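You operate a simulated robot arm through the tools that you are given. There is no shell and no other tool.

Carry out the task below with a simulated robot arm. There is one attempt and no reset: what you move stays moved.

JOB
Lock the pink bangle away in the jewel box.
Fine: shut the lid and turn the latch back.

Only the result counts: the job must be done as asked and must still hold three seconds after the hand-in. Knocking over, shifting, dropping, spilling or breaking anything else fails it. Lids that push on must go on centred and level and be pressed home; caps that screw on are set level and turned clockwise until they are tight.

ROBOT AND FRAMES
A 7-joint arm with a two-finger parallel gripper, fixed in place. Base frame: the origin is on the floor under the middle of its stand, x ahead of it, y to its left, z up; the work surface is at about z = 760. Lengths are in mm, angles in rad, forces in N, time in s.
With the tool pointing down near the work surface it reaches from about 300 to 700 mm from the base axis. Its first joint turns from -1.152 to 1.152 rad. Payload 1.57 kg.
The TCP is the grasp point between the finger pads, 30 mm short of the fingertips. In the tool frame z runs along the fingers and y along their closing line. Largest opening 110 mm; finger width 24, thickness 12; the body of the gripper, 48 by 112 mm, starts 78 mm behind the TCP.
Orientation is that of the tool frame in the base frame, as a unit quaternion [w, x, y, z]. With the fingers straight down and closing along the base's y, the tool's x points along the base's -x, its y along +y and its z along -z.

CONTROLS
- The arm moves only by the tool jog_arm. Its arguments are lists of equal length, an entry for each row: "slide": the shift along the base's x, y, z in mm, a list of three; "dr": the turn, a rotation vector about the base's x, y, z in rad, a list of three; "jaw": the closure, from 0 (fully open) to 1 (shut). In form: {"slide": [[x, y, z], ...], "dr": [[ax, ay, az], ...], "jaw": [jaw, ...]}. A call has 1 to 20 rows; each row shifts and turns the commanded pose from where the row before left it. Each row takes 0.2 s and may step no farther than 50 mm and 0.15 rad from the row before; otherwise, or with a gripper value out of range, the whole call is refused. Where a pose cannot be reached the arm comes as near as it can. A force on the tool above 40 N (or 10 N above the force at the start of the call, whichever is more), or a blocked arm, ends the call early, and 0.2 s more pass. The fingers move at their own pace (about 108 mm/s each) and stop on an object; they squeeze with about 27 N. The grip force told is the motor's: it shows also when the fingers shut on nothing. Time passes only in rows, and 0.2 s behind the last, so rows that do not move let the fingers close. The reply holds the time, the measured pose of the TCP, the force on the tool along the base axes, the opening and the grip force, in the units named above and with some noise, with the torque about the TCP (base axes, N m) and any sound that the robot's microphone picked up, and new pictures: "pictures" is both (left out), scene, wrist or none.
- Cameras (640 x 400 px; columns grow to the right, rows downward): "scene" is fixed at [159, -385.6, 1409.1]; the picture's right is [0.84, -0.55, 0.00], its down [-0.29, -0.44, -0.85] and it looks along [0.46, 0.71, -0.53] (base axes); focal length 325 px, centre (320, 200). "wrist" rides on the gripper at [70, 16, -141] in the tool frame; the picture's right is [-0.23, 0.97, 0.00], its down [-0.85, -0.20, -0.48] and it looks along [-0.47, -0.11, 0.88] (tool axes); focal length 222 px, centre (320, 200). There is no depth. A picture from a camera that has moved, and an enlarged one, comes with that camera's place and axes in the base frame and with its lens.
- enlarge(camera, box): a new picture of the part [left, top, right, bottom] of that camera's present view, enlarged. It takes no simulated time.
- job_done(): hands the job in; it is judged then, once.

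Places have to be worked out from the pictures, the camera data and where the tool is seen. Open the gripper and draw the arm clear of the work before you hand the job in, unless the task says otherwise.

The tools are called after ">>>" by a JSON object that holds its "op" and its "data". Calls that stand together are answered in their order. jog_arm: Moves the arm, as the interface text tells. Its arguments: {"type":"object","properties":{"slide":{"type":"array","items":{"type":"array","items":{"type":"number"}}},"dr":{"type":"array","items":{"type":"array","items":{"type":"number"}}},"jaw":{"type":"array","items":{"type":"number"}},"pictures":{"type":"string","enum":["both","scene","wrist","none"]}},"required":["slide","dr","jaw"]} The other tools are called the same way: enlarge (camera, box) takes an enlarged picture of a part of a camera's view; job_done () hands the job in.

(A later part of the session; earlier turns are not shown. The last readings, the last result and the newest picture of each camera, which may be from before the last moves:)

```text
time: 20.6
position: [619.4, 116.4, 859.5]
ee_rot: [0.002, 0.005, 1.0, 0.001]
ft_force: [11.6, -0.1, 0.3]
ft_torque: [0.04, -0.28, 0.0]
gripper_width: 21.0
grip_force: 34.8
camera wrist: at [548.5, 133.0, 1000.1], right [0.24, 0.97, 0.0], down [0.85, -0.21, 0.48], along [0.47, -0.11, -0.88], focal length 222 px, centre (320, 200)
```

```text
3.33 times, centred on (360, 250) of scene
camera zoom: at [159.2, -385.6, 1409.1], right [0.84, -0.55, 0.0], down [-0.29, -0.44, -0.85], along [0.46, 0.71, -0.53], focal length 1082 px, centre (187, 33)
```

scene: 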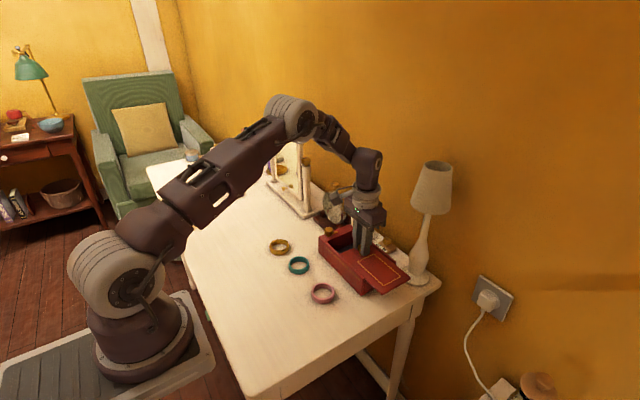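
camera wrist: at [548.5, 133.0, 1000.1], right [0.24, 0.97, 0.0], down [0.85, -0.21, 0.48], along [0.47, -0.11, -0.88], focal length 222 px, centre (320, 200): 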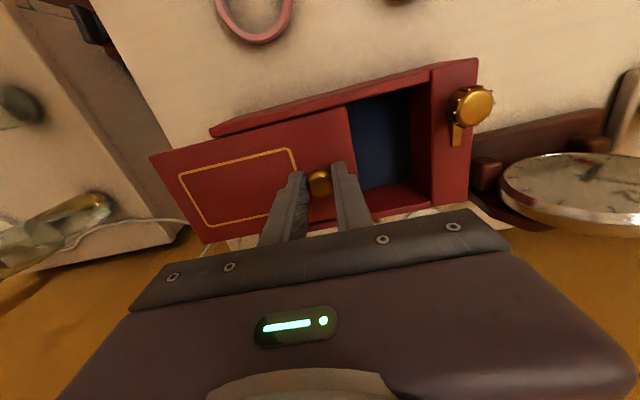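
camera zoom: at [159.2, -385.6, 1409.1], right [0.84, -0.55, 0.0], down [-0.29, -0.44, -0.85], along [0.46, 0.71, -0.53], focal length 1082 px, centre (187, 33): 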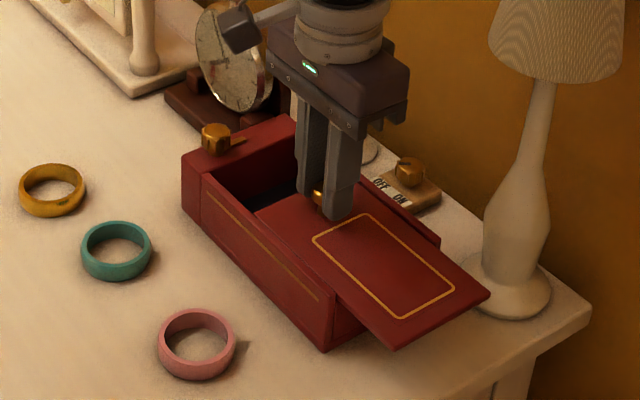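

The lid slides smoothly, and the interior is lined in blue. Before pulling further I'll check how the lid is held by the side walls.

>>> {"op": "enlarge", "data": {"camera": "wrist", "box": [340, 60, 480, 220]}}

>>> {"op": "enlarge", "data": {"camera": "scene", "box": [340, 240, 420, 300]}}

```text
2.50 times, centred on (410, 140) of wrist
camera zoom: at [548.5, 133.0, 1000.1], right [0.24, 0.97, 0.0], down [0.85, -0.21, 0.48], along [0.47, -0.11, -0.88], focal length 555 px, centre (95, 350)
```

zoom: 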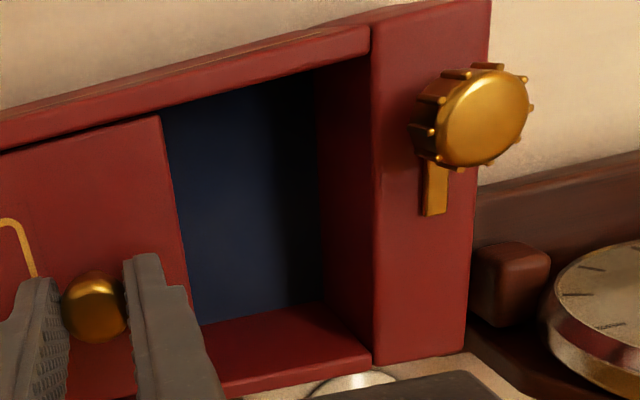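

```text
6.67 times, centred on (380, 270) of scene
camera zoom: at [159.2, -385.6, 1409.1], right [0.84, -0.55, 0.0], down [-0.29, -0.44, -0.85], along [0.46, 0.71, -0.53], focal length 2164 px, centre (-80, -267)
```

zoom: 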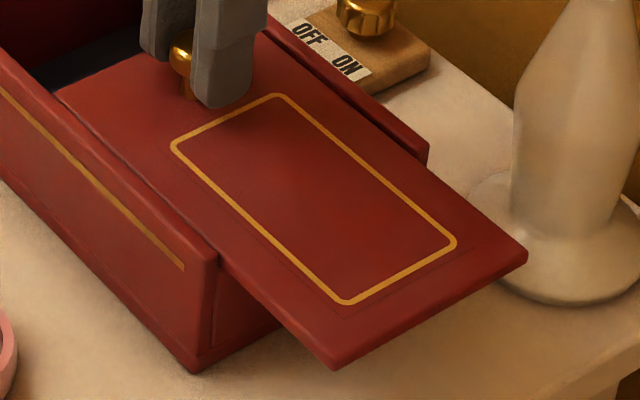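

I'll test whether the lid is held in grooves by lifting very slightly, 1.5 mm, and reading the force.

>>> {"op": "jog_arm", "data": {"slide": [[0.8, 0, 0], [0, 0, 0.8], [0, 0, 0.7], [0, 0, 0]], "dr": [[0, 0, 0], [0, 0, 0], [0, 0, 0], [0, 0, 0]], "jaw": [0.9, 0.9, 0.9, 0.9], "pictures": "none"}}

```text
time: 21.6
position: [618.8, 117.1, 859.5]
ee_rot: [-0.001, 0.006, 1.0, 0.0]
ft_force: [17.0, 0.3, -24.9]
ft_torque: [0.02, -0.35, -0.02]
gripper_width: 21.2
grip_force: 34.2
```

The lid resists lifting (-25 N), so it is captive in its slide and can safely overhang. I'll undo the lift and look at the side force.

>>> {"op": "jog_arm", "data": {"slide": [[0, 0, -1.5], [0, 0, 0], [0, 0, 0]], "dr": [[0, 0, 0], [0, 0, 0], [0, 0, 0]], "jaw": [0.9, 0.9, 0.9], "pictures": "none"}}

```text
time: 22.4
position: [619.6, 115.1, 860.0]
ee_rot: [0.0, 0.005, 1.0, 0.0]
ft_force: [0.2, 0.9, 6.7]
ft_torque: [0.01, 0.62, -0.02]
gripper_width: 21.1
grip_force: 34.8
```

Side forces are near zero again. I'll pull the lid a further 54 mm in -y, for about 114 mm total.

>>> {"op": "jog_arm", "data": {"slide": [[0, -4, 0], [0, -6, 0], [0, -7, 0], [0, -7, 0], [0, -7, 0], [0, -7, 0], [0, -6, 0], [0, -6, 0], [0, -4, 0], [0, 0, 0]], "dr": [[0, 0, 0], [0, 0, 0], [0, 0, 0], [0, 0, 0], [0, 0, 0], [0, 0, 0], [0, 0, 0], [0, 0, 0], [0, 0, 0], [0, 0, 0]], "jaw": [0.9, 0.9, 0.9, 0.9, 0.9, 0.9, 0.9, 0.9, 0.9, 0.9], "pictures": "both"}}

>>> {"op": "enlarge", "data": {"camera": "wrist", "box": [230, 60, 470, 230]}}

>>> {"op": "enlarge", "data": {"camera": "scene", "box": [310, 130, 470, 310]}}

```text
time: 24.6
position: [619.7, 62.4, 858.8]
ee_rot: [0.0, 0.005, 1.0, -0.001]
ft_force: [-8.1, 0.7, 12.5]
ft_torque: [0.02, -0.05, -0.03]
gripper_width: 21.4
grip_force: 34.2
camera wrist: at [548.4, 78.8, 1000.2], right [0.24, 0.97, 0.0], down [0.85, -0.21, 0.48], along [0.46, -0.11, -0.88], focal length 222 px, centre (320, 200)
```

scene: 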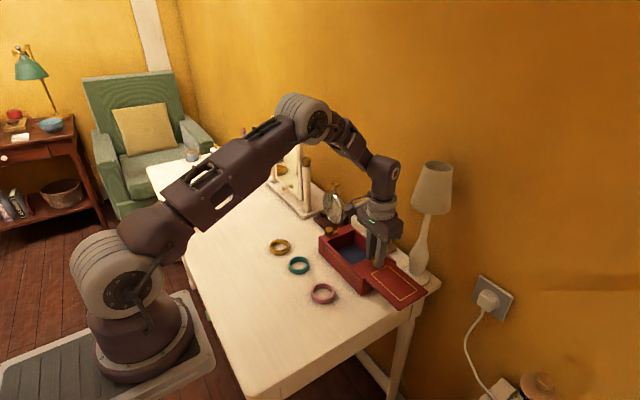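
wrist: 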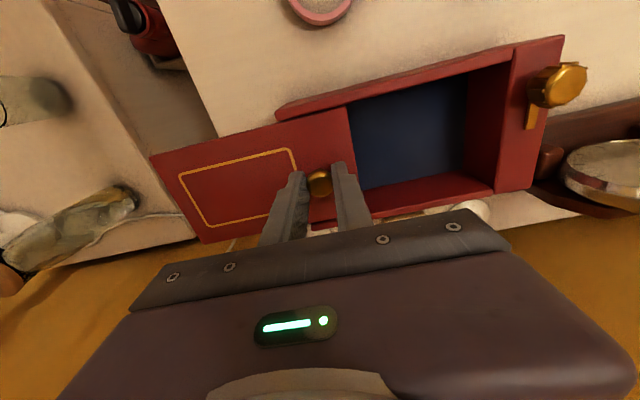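

```text
2.35 times, centred on (350, 145) of wrist
camera zoom: at [548.4, 78.8, 1000.2], right [0.24, 0.97, 0.0], down [0.85, -0.21, 0.48], along [0.46, -0.11, -0.88], focal length 523 px, centre (249, 329)
```

zoom: 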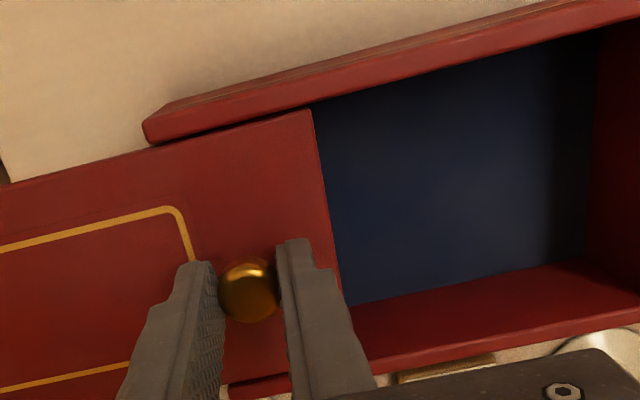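

```text
2.22 times, centred on (390, 220) of scene
camera zoom: at [158.5, -385.6, 1409.1], right [0.84, -0.55, 0.0], down [-0.29, -0.44, -0.85], along [0.47, 0.71, -0.53], focal length 721 px, centre (164, 156)
```

zoom: 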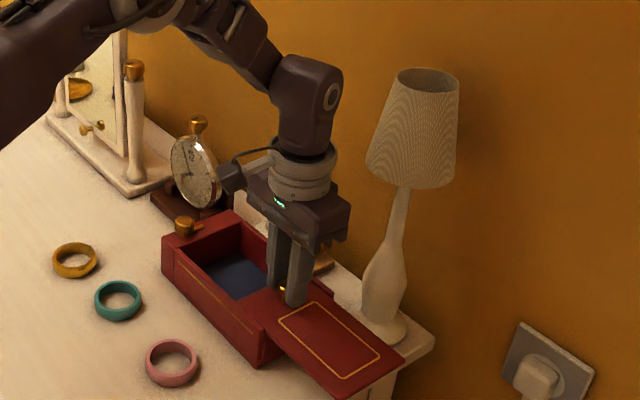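

The opening now spans roughly y 91–205, enough for the 59 mm bangle plus fingers. I'll release the knob, rise straight up, and move over the pink bangle near (479, 93).

>>> {"op": "jog_arm", "data": {"slide": [[0, 0, 0], [0, 0, 0], [0, 0, 0], [0, 0, 15], [0, 0, 20], [0, 0, 25], [-20, 5, 10], [-30, 6, 0], [-30, 7, 0], [-30, 7, 0], [-30, 6, 0], [0, 0, 0]], "dr": [[0, 0, 0], [0, 0, 0], [0, 0, 0], [0, 0, 0], [0, 0, 0], [0, 0, 0], [0, 0, 0], [0, 0, 0], [0, 0, 0], [0, 0, 0], [0, 0, 0], [0, 0, 0]], "jaw": [0.77, 0.72, 0.65, 0.65, 0.65, 0.65, 0.4, 0.3, 0.2, 0.2, 0.2, 0.2], "pictures": "both"}}

>>> {"op": "enlarge", "data": {"camera": "wrist", "box": [220, 80, 420, 205]}}

>>> {"op": "enlarge", "data": {"camera": "scene", "box": [260, 190, 440, 310]}}

```text
time: 27.2
position: [478.9, 92.0, 928.9]
ee_rot: [0.001, 0.006, 1.0, 0.0]
ft_force: [0.1, 0.3, -0.3]
ft_torque: [0.0, 0.01, -0.04]
gripper_width: 88.0
grip_force: 0.0
camera wrist: at [409.3, 109.3, 1070.5], right [0.24, 0.97, 0.0], down [0.85, -0.21, 0.48], along [0.47, -0.11, -0.88], focal length 222 px, centre (320, 200)
```

scene: 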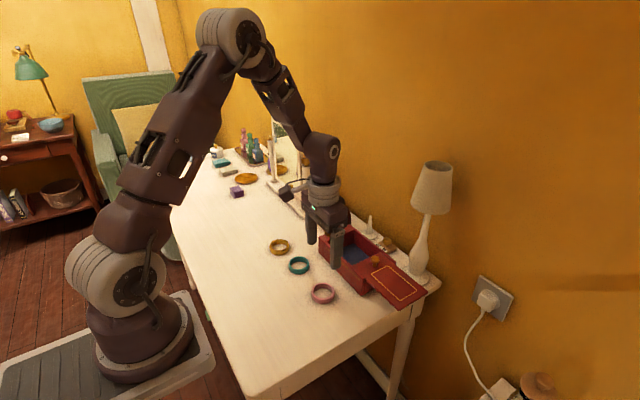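
wrist: 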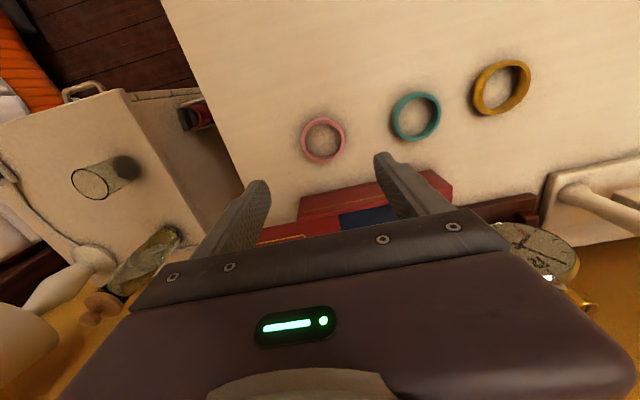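

```text
3.20 times, centred on (320, 142) of wrist
camera zoom: at [409.3, 109.3, 1070.5], right [0.24, 0.97, 0.0], down [0.85, -0.21, 0.48], along [0.47, -0.11, -0.88], focal length 711 px, centre (320, 384)
```

zoom: 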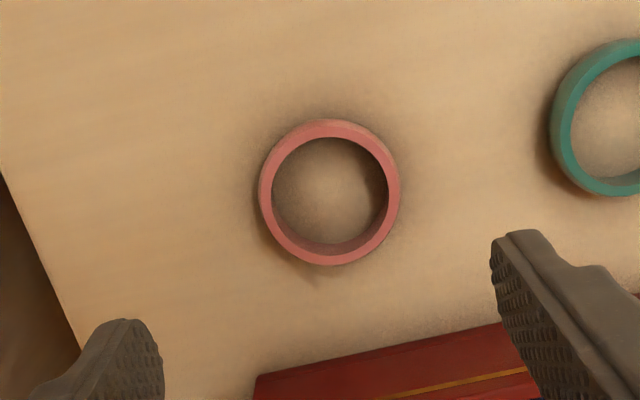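

```text
3.33 times, centred on (350, 250) of scene
camera zoom: at [159.0, -385.6, 1409.1], right [0.84, -0.55, 0.0], down [-0.29, -0.44, -0.85], along [0.46, 0.71, -0.53], focal length 1082 px, centre (220, 33)
```

zoom: 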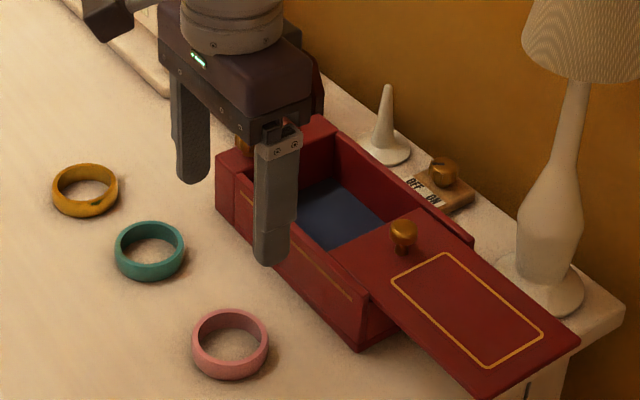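

The bangle's outer diameter is about 57 mm and its centre is near (477, 96). I'll centre over it and descend partway to verify alignment.

>>> {"op": "jog_arm", "data": {"slide": [[-2, 3.8, -10], [0, 0, -20], [0, 0, -20], [0, 0, -20], [0, 0, -20], [0, 0, 0], [0, 0, 0]], "dr": [[0, 0, 0], [0, 0, 0], [0, 0, 0], [0, 0, 0], [0, 0, 0], [0, 0, 0], [0, 0, 0]], "jaw": [0.2, 0.2, 0.2, 0.2, 0.2, 0.2, 0.2], "pictures": "both"}}

>>> {"op": "enlarge", "data": {"camera": "wrist", "box": [220, 80, 420, 205]}}

>>> {"op": "enlarge", "data": {"camera": "scene", "box": [260, 220, 400, 320]}}

```text
time: 28.8
position: [477.8, 96.5, 839.3]
ee_rot: [0.0, 0.005, 1.0, 0.001]
ft_force: [0.1, 0.2, 0.4]
ft_torque: [0.03, 0.03, -0.03]
gripper_width: 87.8
grip_force: 0.0
camera wrist: at [406.9, 114.2, 980.9], right [0.24, 0.97, 0.0], down [0.85, -0.21, 0.48], along [0.46, -0.11, -0.88], focal length 222 px, centre (320, 200)
```

scene: 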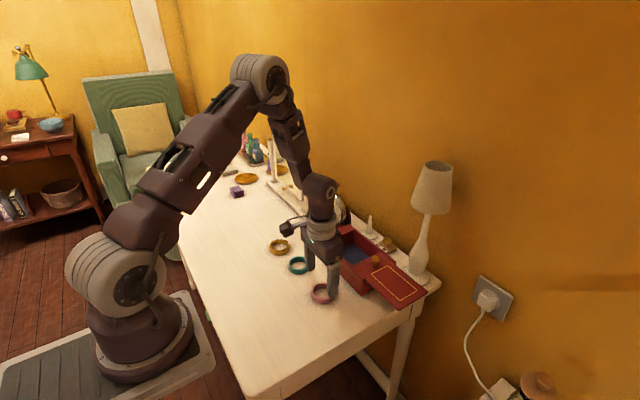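
wrist: 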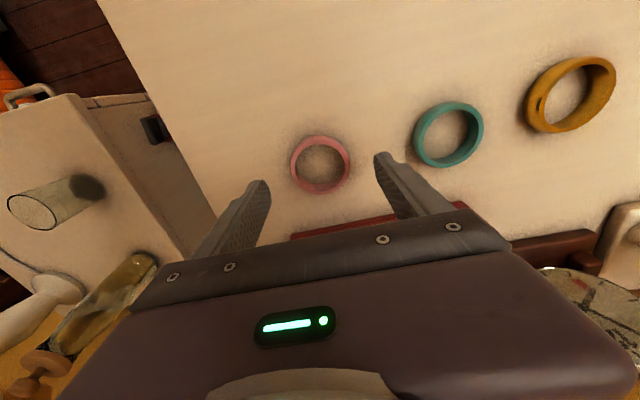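

```text
3.20 times, centred on (320, 142) of wrist
camera zoom: at [406.9, 114.2, 980.9], right [0.24, 0.97, 0.0], down [0.85, -0.21, 0.48], along [0.46, -0.11, -0.88], focal length 711 px, centre (320, 384)
```

zoom: 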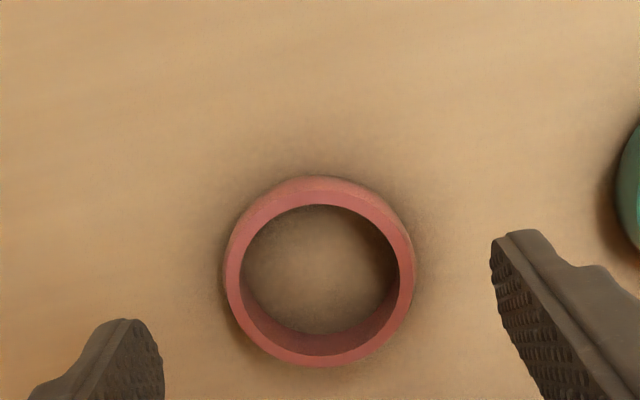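

```text
4.00 times, centred on (330, 270) of scene
camera zoom: at [159.0, -385.6, 1409.1], right [0.84, -0.55, 0.0], down [-0.29, -0.44, -0.85], along [0.46, 0.71, -0.53], focal length 1298 px, centre (280, -80)
```

zoom: 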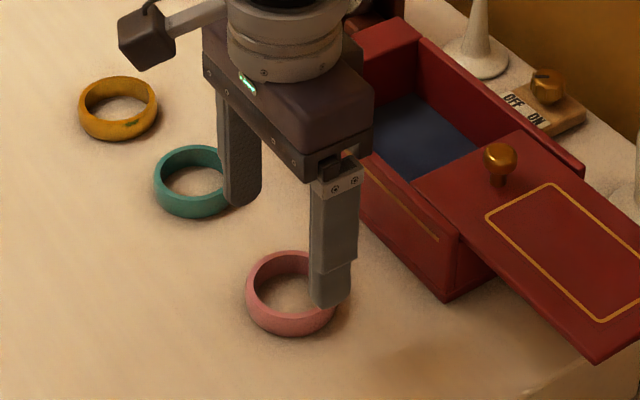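

The bangle is centred within about 2 mm. I'll make a small correction, descend until the fingertips are about 5 mm above the table, and start closing.

>>> {"op": "jog_arm", "data": {"slide": [[1.2, -0.7, -10], [0, 0, -12], [0, 0, -12], [0, 0, -9], [0, 0, 0], [0, 0, 0], [0, 0, 0]], "dr": [[0, 0, 0], [0, 0, 0], [0, 0, 0], [0, 0, 0], [0, 0, 0], [0, 0, 0], [0, 0, 0]], "jaw": [0.2, 0.2, 0.25, 0.3, 0.35, 0.4, 0.4], "pictures": "both"}}

>>> {"op": "enlarge", "data": {"camera": "wrist", "box": [220, 110, 420, 235]}}

>>> {"op": "enlarge", "data": {"camera": "scene", "box": [260, 220, 400, 320]}}

```text
time: 30.4
position: [478.5, 97.6, 796.4]
ee_rot: [0.0, 0.005, 1.0, 0.0]
ft_force: [-0.1, 0.8, 0.3]
ft_torque: [0.02, 0.02, 0.01]
gripper_width: 66.3
grip_force: 0.0
camera wrist: at [408.0, 113.4, 937.6], right [0.24, 0.97, 0.0], down [0.85, -0.21, 0.48], along [0.46, -0.11, -0.88], focal length 222 px, centre (320, 200)
```

scene: 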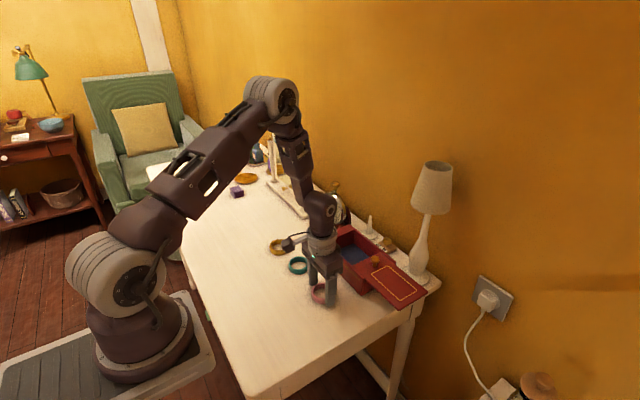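
wrist: 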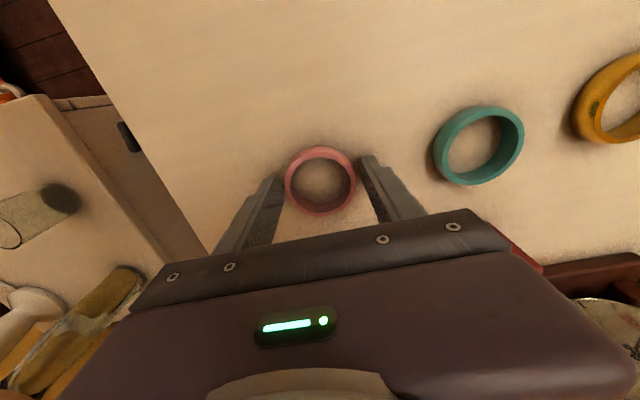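

```text
3.20 times, centred on (320, 172) of wrist
camera zoom: at [408.0, 113.4, 937.6], right [0.24, 0.97, 0.0], down [0.85, -0.21, 0.48], along [0.46, -0.11, -0.88], focal length 711 px, centre (320, 288)
```

zoom: 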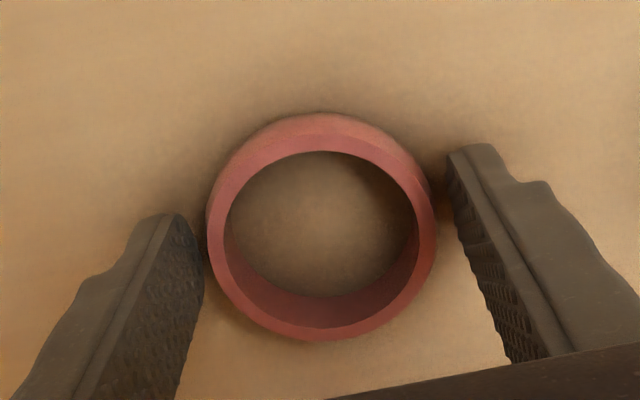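

```text
4.00 times, centred on (330, 270) of scene
camera zoom: at [159.0, -385.6, 1409.1], right [0.84, -0.55, 0.0], down [-0.29, -0.44, -0.85], along [0.46, 0.71, -0.53], focal length 1298 px, centre (280, -80)
```

zoom: 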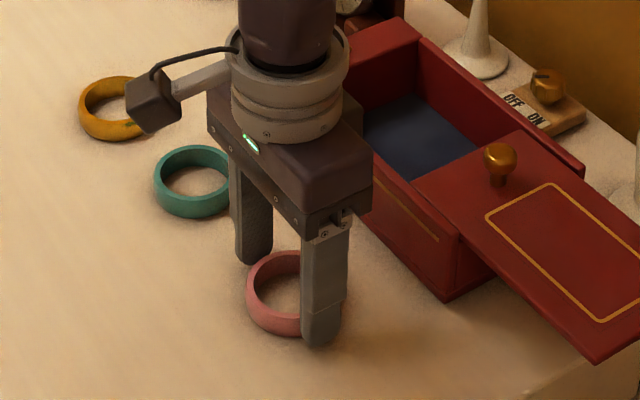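

The bangle is centred between the fingers to about 1 mm. I'll close on it gently.

>>> {"op": "jog_arm", "data": {"slide": [[0.8, -0.4, -1], [0, 0, 0], [0, 0, 0], [0, 0, 0], [0, 0, 0]], "dr": [[0, 0, 0], [0, 0, 0], [0, 0, 0], [0, 0, 0], [0, 0, 0]], "jaw": [0.43, 0.46, 0.48, 0.52, 0.55], "pictures": "both"}}

>>> {"op": "enlarge", "data": {"camera": "wrist", "box": [220, 110, 420, 235]}}

```text
time: 31.6
position: [479.2, 96.4, 795.2]
ee_rot: [0.0, 0.005, 1.0, 0.0]
ft_force: [0.8, -0.2, -1.3]
ft_torque: [0.0, -0.03, 0.01]
gripper_width: 56.7
grip_force: 27.1
camera wrist: at [408.3, 112.8, 936.4], right [0.24, 0.97, 0.0], down [0.85, -0.21, 0.48], along [0.46, -0.11, -0.88], focal length 222 px, centre (320, 200)
```

scene: 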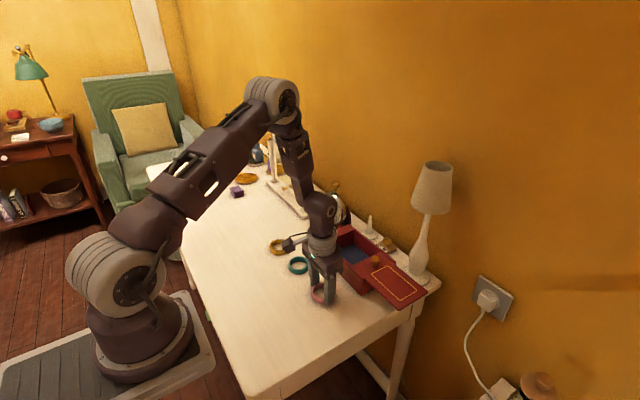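
wrist: 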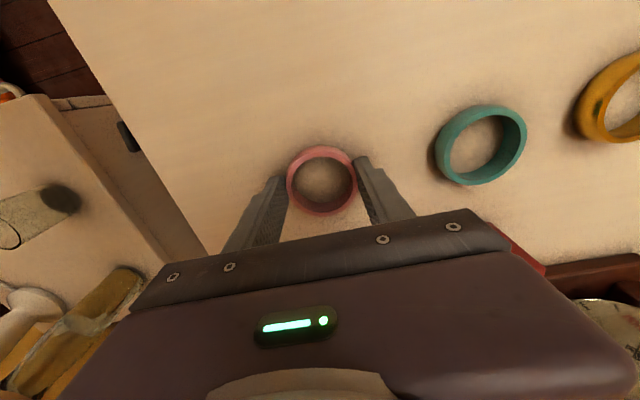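

```text
3.20 times, centred on (320, 172) of wrist
camera zoom: at [408.3, 112.8, 936.4], right [0.24, 0.97, 0.0], down [0.85, -0.21, 0.48], along [0.46, -0.11, -0.88], focal length 711 px, centre (320, 288)
```

zoom: 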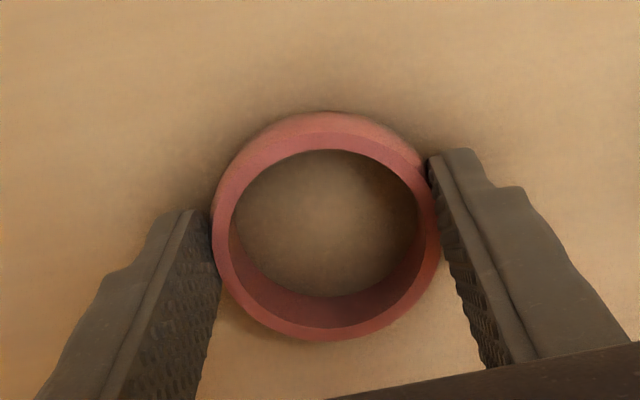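

The bangle is gripped at 56.7 mm with 27 N. I'll lift it straight up, check that it holds, and carry it over the opening at about (620, 148).

>>> {"op": "jog_arm", "data": {"slide": [[0, 0, 3], [0, 0, 7], [0, 0, 15], [0, 0, 20], [0, 0, 20], [0, 0, 20], [0, 0, 20], [20, 7, 5], [25, 9, 0], [25, 9, 0], [25, 9, 0], [25, 9, 0], [20, 8, 0], [0, 0, 0], [0, 0, 0]], "dr": [[0, 0, 0], [0, 0, 0], [0, 0, 0], [0, 0, 0], [0, 0, 0], [0, 0, 0], [0, 0, 0], [0, 0, 0], [0, 0, 0], [0, 0, 0], [0, 0, 0], [0, 0, 0], [0, 0, 0], [0, 0, 0], [0, 0, 0]], "jaw": [0.6, 0.6, 0.6, 0.6, 0.6, 0.6, 0.6, 0.6, 0.6, 0.6, 0.6, 0.6, 0.6, 0.6, 0.6], "pictures": "both"}}

>>> {"op": "enlarge", "data": {"camera": "wrist", "box": [200, 90, 440, 235]}}

>>> {"op": "enlarge", "data": {"camera": "scene", "box": [280, 170, 440, 310]}}

```text
time: 34.8
position: [620.6, 149.4, 905.6]
ee_rot: [0.0, 0.006, 1.0, -0.001]
ft_force: [-0.2, -0.7, 0.3]
ft_torque: [0.06, 0.0, -0.02]
gripper_width: 56.4
grip_force: 27.4
camera wrist: at [548.7, 165.8, 1046.0], right [0.24, 0.97, 0.0], down [0.85, -0.21, 0.48], along [0.46, -0.11, -0.88], focal length 222 px, centre (320, 200)
```

scene: 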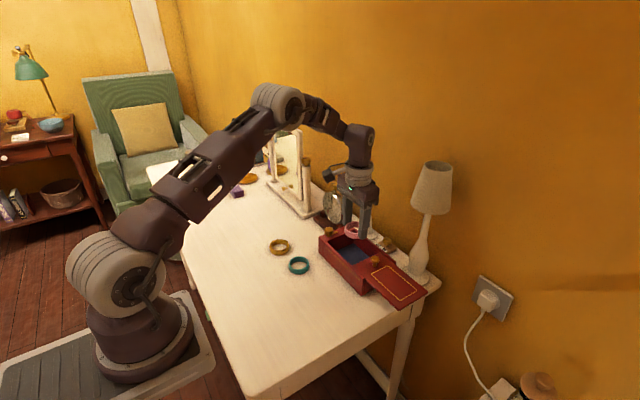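
wrist: 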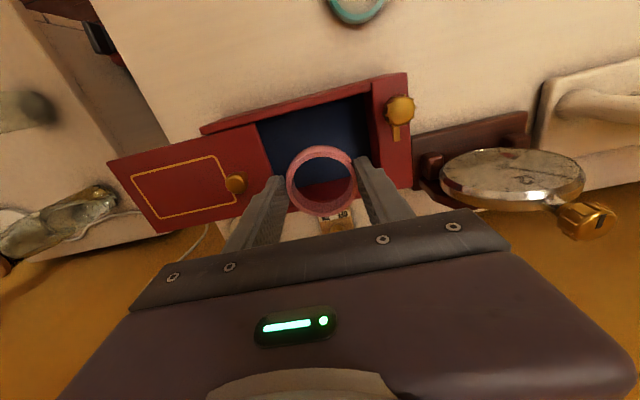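

```text
2.67 times, centred on (320, 162) of wrist
camera zoom: at [548.7, 165.8, 1046.0], right [0.24, 0.97, 0.0], down [0.85, -0.21, 0.48], along [0.46, -0.11, -0.88], focal length 592 px, centre (320, 300)
```

zoom: 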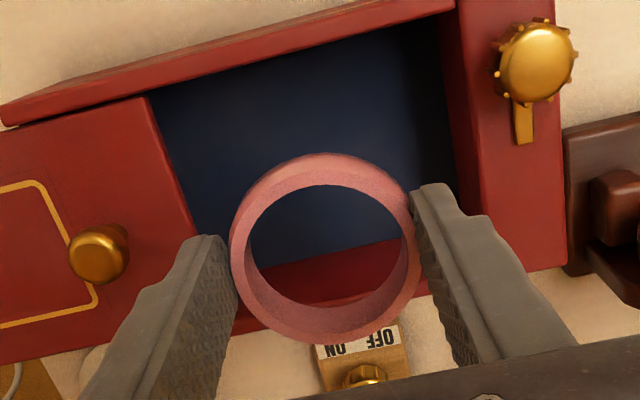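

```text
2.86 times, centred on (360, 240) of scene
camera zoom: at [159.0, -385.6, 1409.1], right [0.84, -0.55, 0.0], down [-0.29, -0.44, -0.85], along [0.46, 0.71, -0.53], focal length 927 px, centre (206, 86)
```

zoom: 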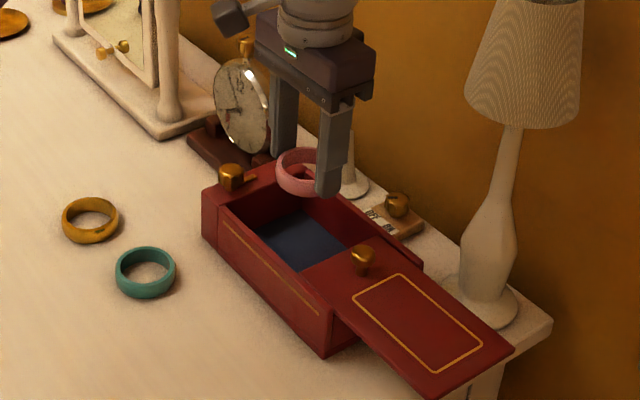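

The bangle is held firmly, and the opening runs from y 93 to 207 and x 572 to 672, with the tool centred on it. I'll lower the bangle into the box, stopping a few mm above the floor.

>>> {"op": "jog_arm", "data": {"slide": [[0.5, 0, -12], [0, 0, -12], [0, 0, -12], [0, 0, -12], [0, 0, -12], [0, 0, -12], [0, 0, -12], [0, 0, -8], [0, 0, -5], [0, 0, 0], [0, 0, 0]], "dr": [[0, 0, 0], [0, 0, 0], [0, 0, 0], [0, 0, 0], [0, 0, 0], [0, 0, 0], [0, 0, 0], [0, 0, 0], [0, 0, 0], [0, 0, 0], [0, 0, 0]], "jaw": [0.6, 0.6, 0.6, 0.6, 0.6, 0.6, 0.6, 0.6, 0.6, 0.6, 0.6], "pictures": "both"}}

>>> {"op": "enlarge", "data": {"camera": "wrist", "box": [200, 90, 440, 235]}}

>>> {"op": "enlarge", "data": {"camera": "scene", "box": [280, 170, 440, 310]}}

```text
time: 37.2
position: [620.1, 147.1, 808.8]
ee_rot: [0.0, 0.005, 1.0, 0.0]
ft_force: [-0.2, 0.0, -0.2]
ft_torque: [0.0, 0.01, 0.0]
gripper_width: 56.3
grip_force: 26.7
camera wrist: at [549.8, 163.7, 948.7], right [0.24, 0.97, 0.0], down [0.85, -0.21, 0.48], along [0.46, -0.11, -0.88], focal length 222 px, centre (320, 200)
```

scene: 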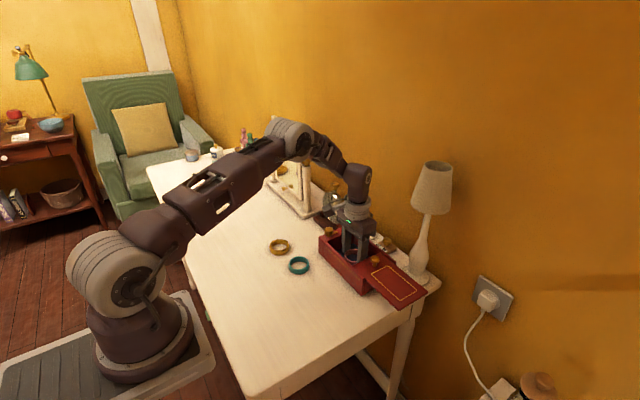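
wrist: 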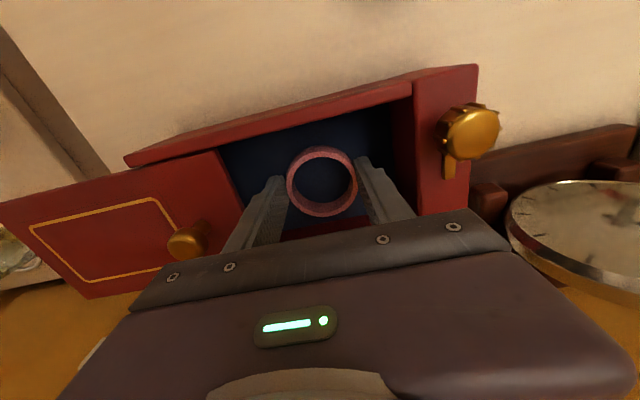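

```text
2.67 times, centred on (320, 162) of wrist
camera zoom: at [549.8, 163.7, 948.7], right [0.24, 0.97, 0.0], down [0.85, -0.21, 0.48], along [0.46, -0.11, -0.88], focal length 592 px, centre (320, 300)
```

zoom: 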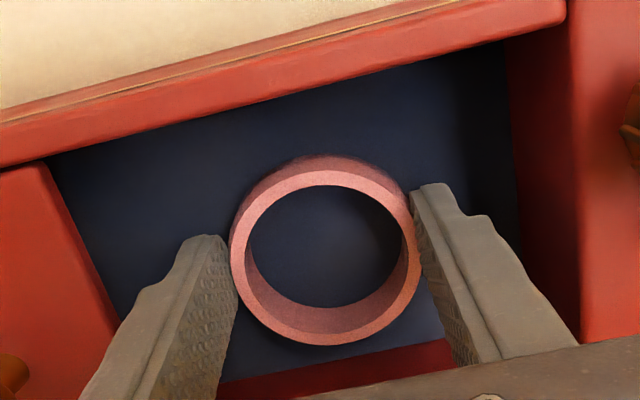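

```text
2.86 times, centred on (360, 240) of scene
camera zoom: at [159.0, -385.6, 1409.1], right [0.84, -0.55, 0.0], down [-0.29, -0.44, -0.85], along [0.46, 0.71, -0.53], focal length 927 px, centre (206, 86)
```

zoom: 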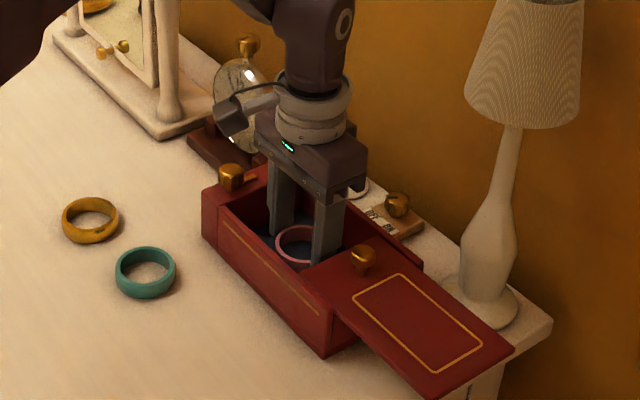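

The bangle is inside the cavity, clear of all the walls. I'll lower in small steps to feel for the floor.

>>> {"op": "jog_arm", "data": {"slide": [[0, 0, -2], [0, 0, -1.5], [0, 0, -1], [0, 0, -1], [0, 0, 0]], "dr": [[0, 0, 0], [0, 0, 0], [0, 0, 0], [0, 0, 0], [0, 0, 0]], "jaw": [0.6, 0.6, 0.6, 0.6, 0.6], "pictures": "wrist"}}

```text
time: 38.4
position: [621.4, 148.5, 803.0]
ee_rot: [0.001, 0.006, 1.0, 0.001]
ft_force: [2.7, -1.4, 20.8]
ft_torque: [-0.14, -0.28, 0.13]
gripper_width: 56.1
grip_force: 27.1
camera wrist: at [549.6, 163.8, 943.5], right [0.24, 0.97, 0.0], down [0.85, -0.21, 0.48], along [0.47, -0.11, -0.88], focal length 222 px, centre (320, 200)
```

wrist: 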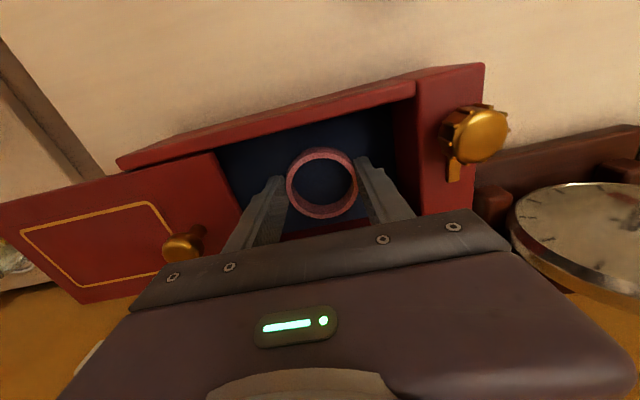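

The bangle is on the box floor (21 N contact). I'll back off 1.5 mm, open just enough to release, and rise straight up.

>>> {"op": "jog_arm", "data": {"slide": [[0, 0, 1.5], [0, 0, 0], [0, 0, 0], [0, 0, 0], [0, 0, 5], [0, 0, 12], [0, 0, 15], [0, 0, 20], [0, 0, 25], [0, 0, 25], [0, 0, 0]], "dr": [[0, 0, 0], [0, 0, 0], [0, 0, 0], [0, 0, 0], [0, 0, 0], [0, 0, 0], [0, 0, 0], [0, 0, 0], [0, 0, 0], [0, 0, 0], [0, 0, 0]], "jaw": [0.55, 0.47, 0.42, 0.4, 0.4, 0.4, 0.4, 0.4, 0.4, 0.4, 0.4], "pictures": "both"}}

>>> {"op": "enlarge", "data": {"camera": "wrist", "box": [200, 70, 440, 215]}}

>>> {"op": "enlarge", "data": {"camera": "scene", "box": [280, 170, 440, 310]}}

```text
time: 40.8
position: [622.3, 148.7, 907.8]
ee_rot: [0.0, 0.006, 1.0, 0.0]
ft_force: [0.1, -0.4, 0.1]
ft_torque: [0.0, 0.02, 0.0]
gripper_width: 66.0
grip_force: 0.1
camera wrist: at [550.1, 164.5, 1049.1], right [0.24, 0.97, 0.0], down [0.85, -0.21, 0.48], along [0.46, -0.11, -0.88], focal length 222 px, centre (320, 200)
```

scene: 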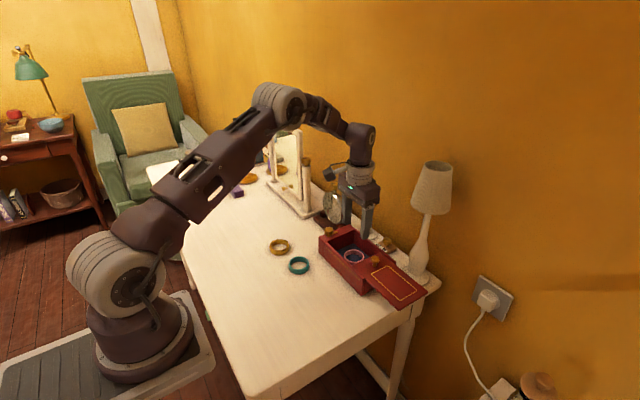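
wrist: 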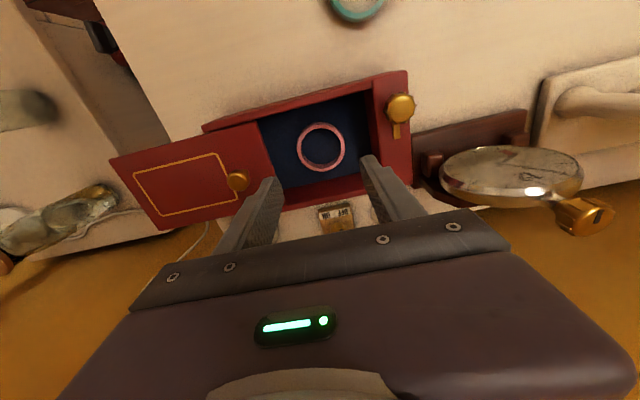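

```text
2.67 times, centred on (320, 142) of wrist
camera zoom: at [550.1, 164.5, 1049.1], right [0.24, 0.97, 0.0], down [0.85, -0.21, 0.48], along [0.46, -0.11, -0.88], focal length 592 px, centre (320, 353)
```

zoom: 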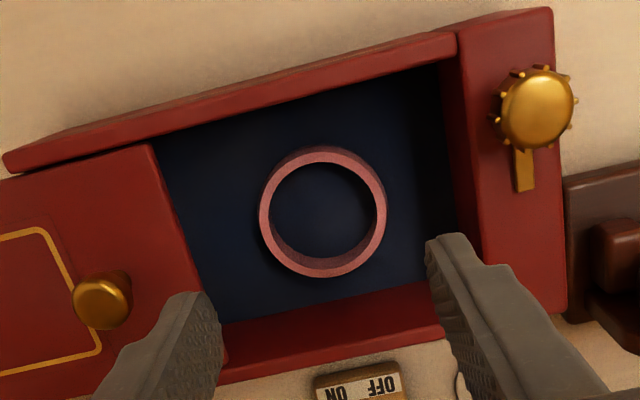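

```text
2.86 times, centred on (360, 240) of scene
camera zoom: at [159.0, -385.6, 1409.1], right [0.84, -0.55, 0.0], down [-0.29, -0.44, -0.85], along [0.46, 0.71, -0.53], focal length 927 px, centre (206, 86)
```

zoom: 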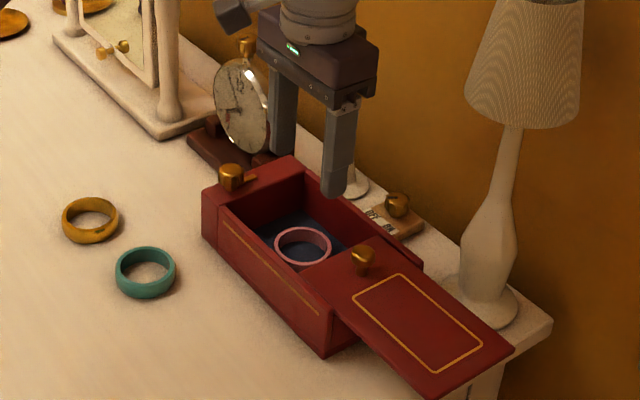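

The bangle rests flat in the box. I'll go back above the lid knob at about (619.5, 62.5).

>>> {"op": "jog_arm", "data": {"slide": [[-1, -18, 0], [-1, -22, 0], [0, -22, 0], [0, -18, -2], [0, -6, 0], [0, 0, 0]], "dr": [[0, 0, 0], [0, 0, 0], [0, 0, 0], [0, 0, 0], [0, 0, 0], [0, 0, 0]], "jaw": [0.5, 0.5, 0.5, 0.5, 0.5, 0.5], "pictures": "both"}}

>>> {"op": "enlarge", "data": {"camera": "wrist", "box": [240, 110, 400, 220]}}

>>> {"op": "enlarge", "data": {"camera": "scene", "box": [310, 130, 470, 310]}}

```text
time: 42.2
position: [618.5, 60.6, 904.5]
ee_rot: [-0.001, 0.005, 1.0, 0.0]
ft_force: [-0.4, 0.3, 0.9]
ft_torque: [-0.04, 0.01, 0.01]
gripper_width: 55.5
grip_force: 0.1
camera wrist: at [547.5, 77.2, 1045.1], right [0.24, 0.97, 0.0], down [0.85, -0.21, 0.48], along [0.46, -0.11, -0.88], focal length 222 px, centre (320, 200)
```

scene: 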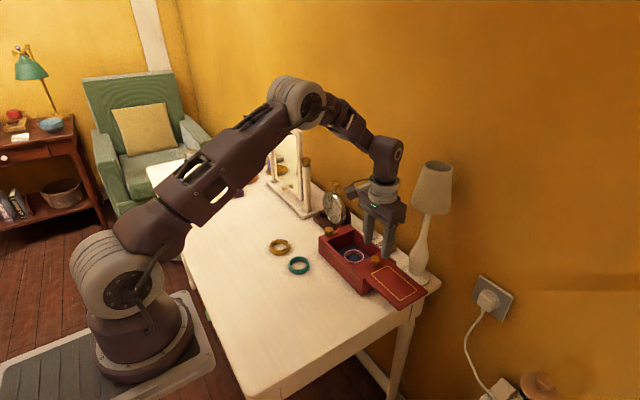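
wrist: 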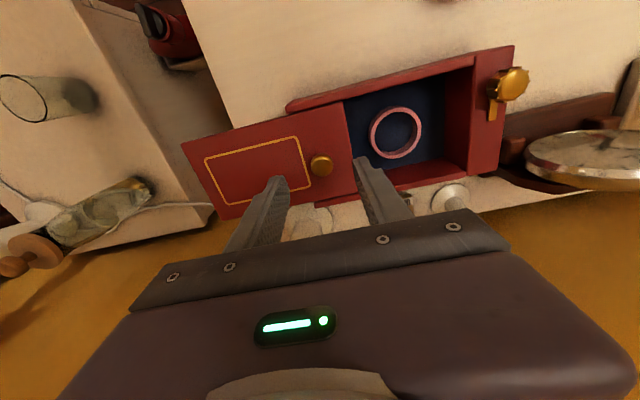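

```text
3.64 times, centred on (320, 165) of wrist
camera zoom: at [547.5, 77.2, 1045.1], right [0.24, 0.97, 0.0], down [0.85, -0.21, 0.48], along [0.46, -0.11, -0.88], focal length 808 px, centre (320, 327)
```

zoom: 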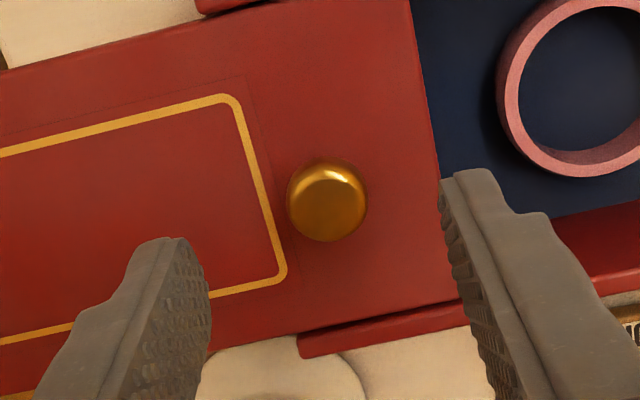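

```text
2.22 times, centred on (390, 220) of scene
camera zoom: at [159.0, -385.6, 1409.1], right [0.84, -0.55, 0.0], down [-0.29, -0.44, -0.85], along [0.46, 0.71, -0.53], focal length 721 px, centre (164, 156)
```

zoom: 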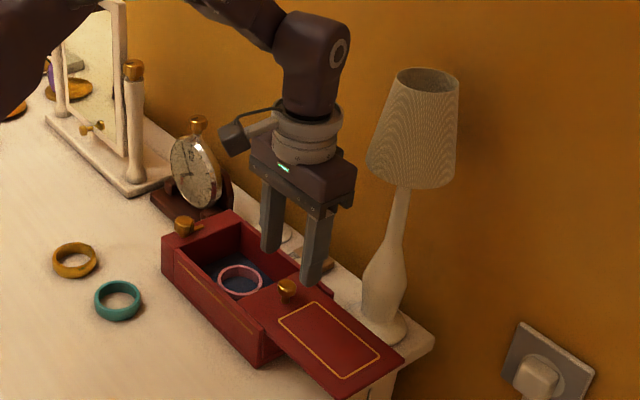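

The knob is about 1.3 mm toward +y of the tool axis. I'll correct, descend to TCP z of about 858.5, and close on it.

>>> {"op": "jog_arm", "data": {"slide": [[0.2, 1.3, -10], [0, 0, -12], [0, 0, -12], [0, 0, -11.5], [0, 0, 0], [0, 0, 0], [0, 0, 0], [0, 0, 0], [0, 0, 0]], "dr": [[0, 0, 0], [0, 0, 0], [0, 0, 0], [0, 0, 0], [0, 0, 0], [0, 0, 0], [0, 0, 0], [0, 0, 0], [0, 0, 0]], "jaw": [0.55, 0.6, 0.65, 0.7, 0.72, 0.76, 0.79, 0.82, 0.86], "pictures": "both"}}

>>> {"op": "enlarge", "data": {"camera": "wrist", "box": [250, 130, 390, 230]}}

```text
time: 44.2
position: [618.0, 62.6, 858.8]
ee_rot: [0.0, 0.006, 1.0, 0.0]
ft_force: [-0.3, 0.1, -1.4]
ft_torque: [-0.01, -0.05, 0.0]
gripper_width: 21.3
grip_force: 34.5
camera wrist: at [547.2, 79.2, 999.8], right [0.24, 0.97, 0.0], down [0.85, -0.21, 0.48], along [0.46, -0.11, -0.88], focal length 222 px, centre (320, 200)
```

scene: 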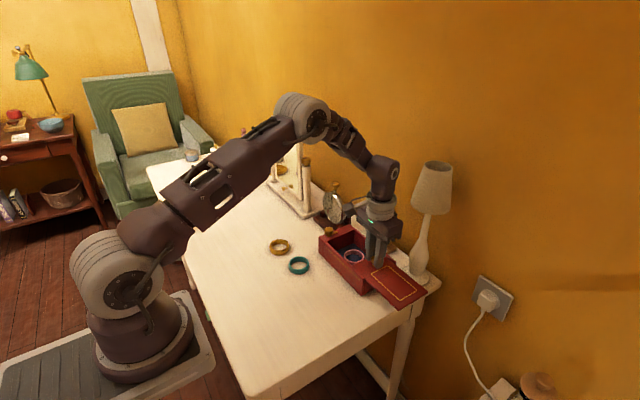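
wrist: 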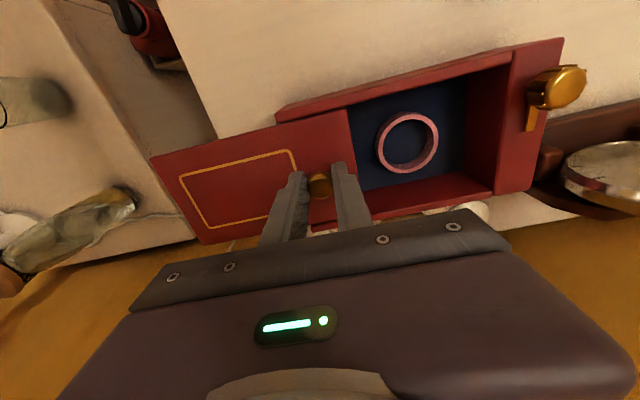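

```text
4.00 times, centred on (320, 180) of wrist
camera zoom: at [547.2, 79.2, 999.8], right [0.24, 0.97, 0.0], down [0.85, -0.21, 0.48], along [0.46, -0.11, -0.88], focal length 888 px, centre (320, 280)
```

zoom: 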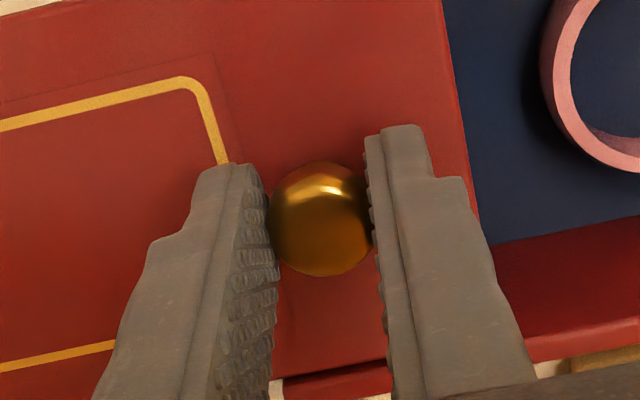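

The knob is gripped with no side force. I'll slide the lid back in +y, 57 mm first.

>>> {"op": "jog_arm", "data": {"slide": [[0, 4, 0.3], [0, 6, 0], [0, 7, 0], [0, 7, 0], [0, 7, 0], [0, 7, 0], [0, 7, 0], [0, 7, 0], [0, 5, 0], [0, 0, 0]], "dr": [[0, 0, 0], [0, 0, 0], [0, 0, 0], [0, 0, 0], [0, 0, 0], [0, 0, 0], [0, 0, 0], [0, 0, 0], [0, 0, 0], [0, 0, 0]], "jaw": [0.9, 0.9, 0.9, 0.9, 0.9, 0.9, 0.9, 0.9, 0.9, 0.9], "pictures": "wrist"}}

```text
time: 46.4
position: [617.6, 119.2, 859.7]
ee_rot: [-0.001, 0.005, 1.0, 0.0]
ft_force: [-8.3, -0.2, -16.7]
ft_torque: [-0.03, 0.28, -0.03]
gripper_width: 21.2
grip_force: 34.7
camera wrist: at [547.5, 136.3, 999.9], right [0.24, 0.97, 0.0], down [0.85, -0.21, 0.48], along [0.46, -0.11, -0.88], focal length 222 px, centre (320, 200)
```

wrist: 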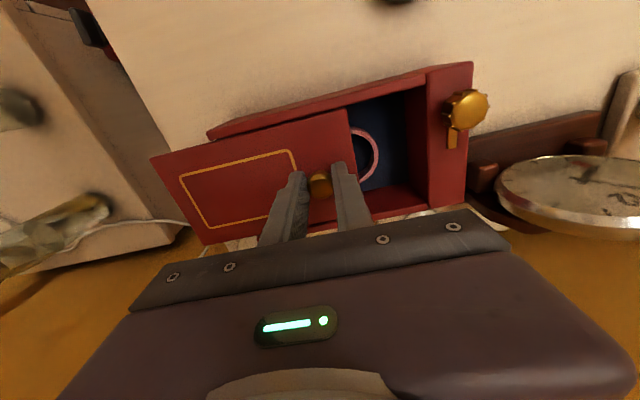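

The lid is moving well. I'll relieve the small vertical and lateral loads and continue 50 mm more toward closed.

>>> {"op": "jog_arm", "data": {"slide": [[-0.4, 0, -0.9], [0, 5, 0], [0, 7, 0], [0, 7, 0], [0, 7, 0], [0, 7, 0], [0, 7, 0], [0, 6, 0], [0, 4, 0], [0, 0, 0]], "dr": [[0, 0, 0], [0, 0, 0], [0, 0, 0], [0, 0, 0], [0, 0, 0], [0, 0, 0], [0, 0, 0], [0, 0, 0], [0, 0, 0], [0, 0, 0]], "jaw": [0.9, 0.9, 0.9, 0.9, 0.9, 0.9, 0.9, 0.9, 0.9, 0.9], "pictures": "wrist"}}

```text
time: 48.6
position: [619.2, 170.1, 858.6]
ee_rot: [0.002, 0.005, 1.0, 0.0]
ft_force: [0.5, -0.1, 16.8]
ft_torque: [-0.02, 0.11, -0.03]
gripper_width: 21.3
grip_force: 34.3
camera wrist: at [547.0, 186.6, 999.6], right [0.24, 0.97, 0.0], down [0.85, -0.21, 0.48], along [0.47, -0.11, -0.88], focal length 222 px, centre (320, 200)
```

wrist: 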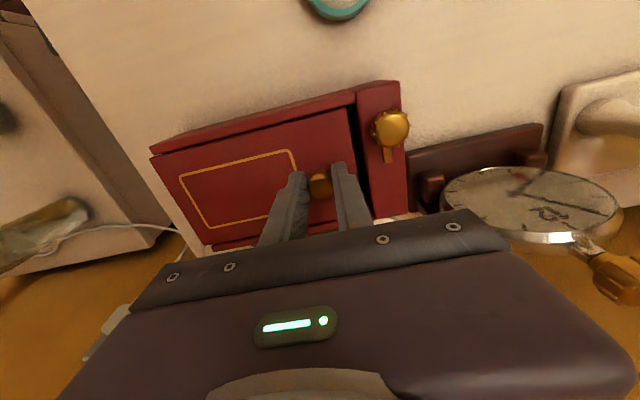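

The lid has about 6 mm left to close. I'll ease up 0.6 mm in z and push +y in small steps until I feel the end stop.

>>> {"op": "jog_arm", "data": {"slide": [[0, 0, 0.7], [0, 2, 0], [0, 1, 0], [0, 1, 0], [0, 1, 0], [0, 0.7, 0], [0, 0.7, 0], [0, 0, 0]], "dr": [[0, 0, 0], [0, 0, 0], [0, 0, 0], [0, 0, 0], [0, 0, 0], [0, 0, 0], [0, 0, 0], [0, 0, 0]], "jaw": [0.9, 0.9, 0.9, 0.9, 0.9, 0.9, 0.9, 0.9], "pictures": "wrist"}}

>>> {"op": "enlarge", "data": {"camera": "wrist", "box": [250, 100, 430, 230]}}

```text
time: 50.4
position: [618.8, 176.9, 858.3]
ee_rot: [0.001, 0.005, 1.0, 0.0]
ft_force: [5.4, -0.1, 17.2]
ft_torque: [-0.05, 0.07, 0.01]
gripper_width: 21.1
grip_force: 34.4
camera wrist: at [547.1, 192.4, 999.6], right [0.24, 0.97, 0.0], down [0.85, -0.21, 0.48], along [0.47, -0.11, -0.88], focal length 222 px, centre (320, 200)
```

wrist: 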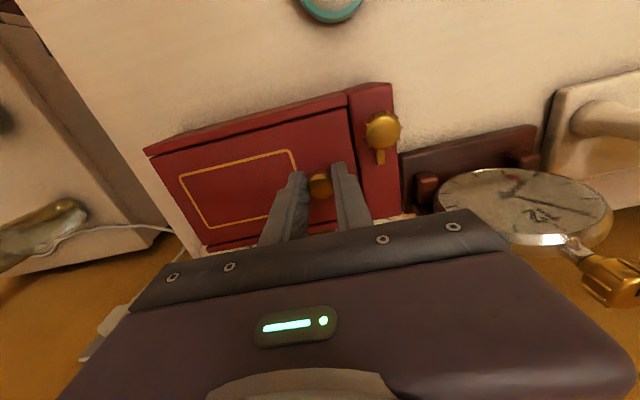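

```text
3.08 times, centred on (340, 165) of wrist
camera zoom: at [547.1, 192.4, 999.6], right [0.24, 0.97, 0.0], down [0.85, -0.21, 0.48], along [0.47, -0.11, -0.88], focal length 684 px, centre (258, 308)
```

zoom: 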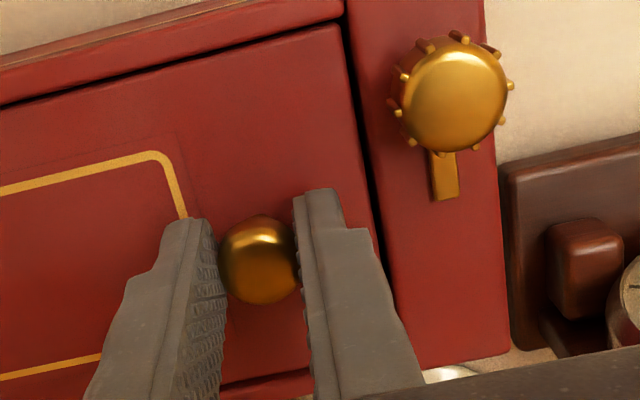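

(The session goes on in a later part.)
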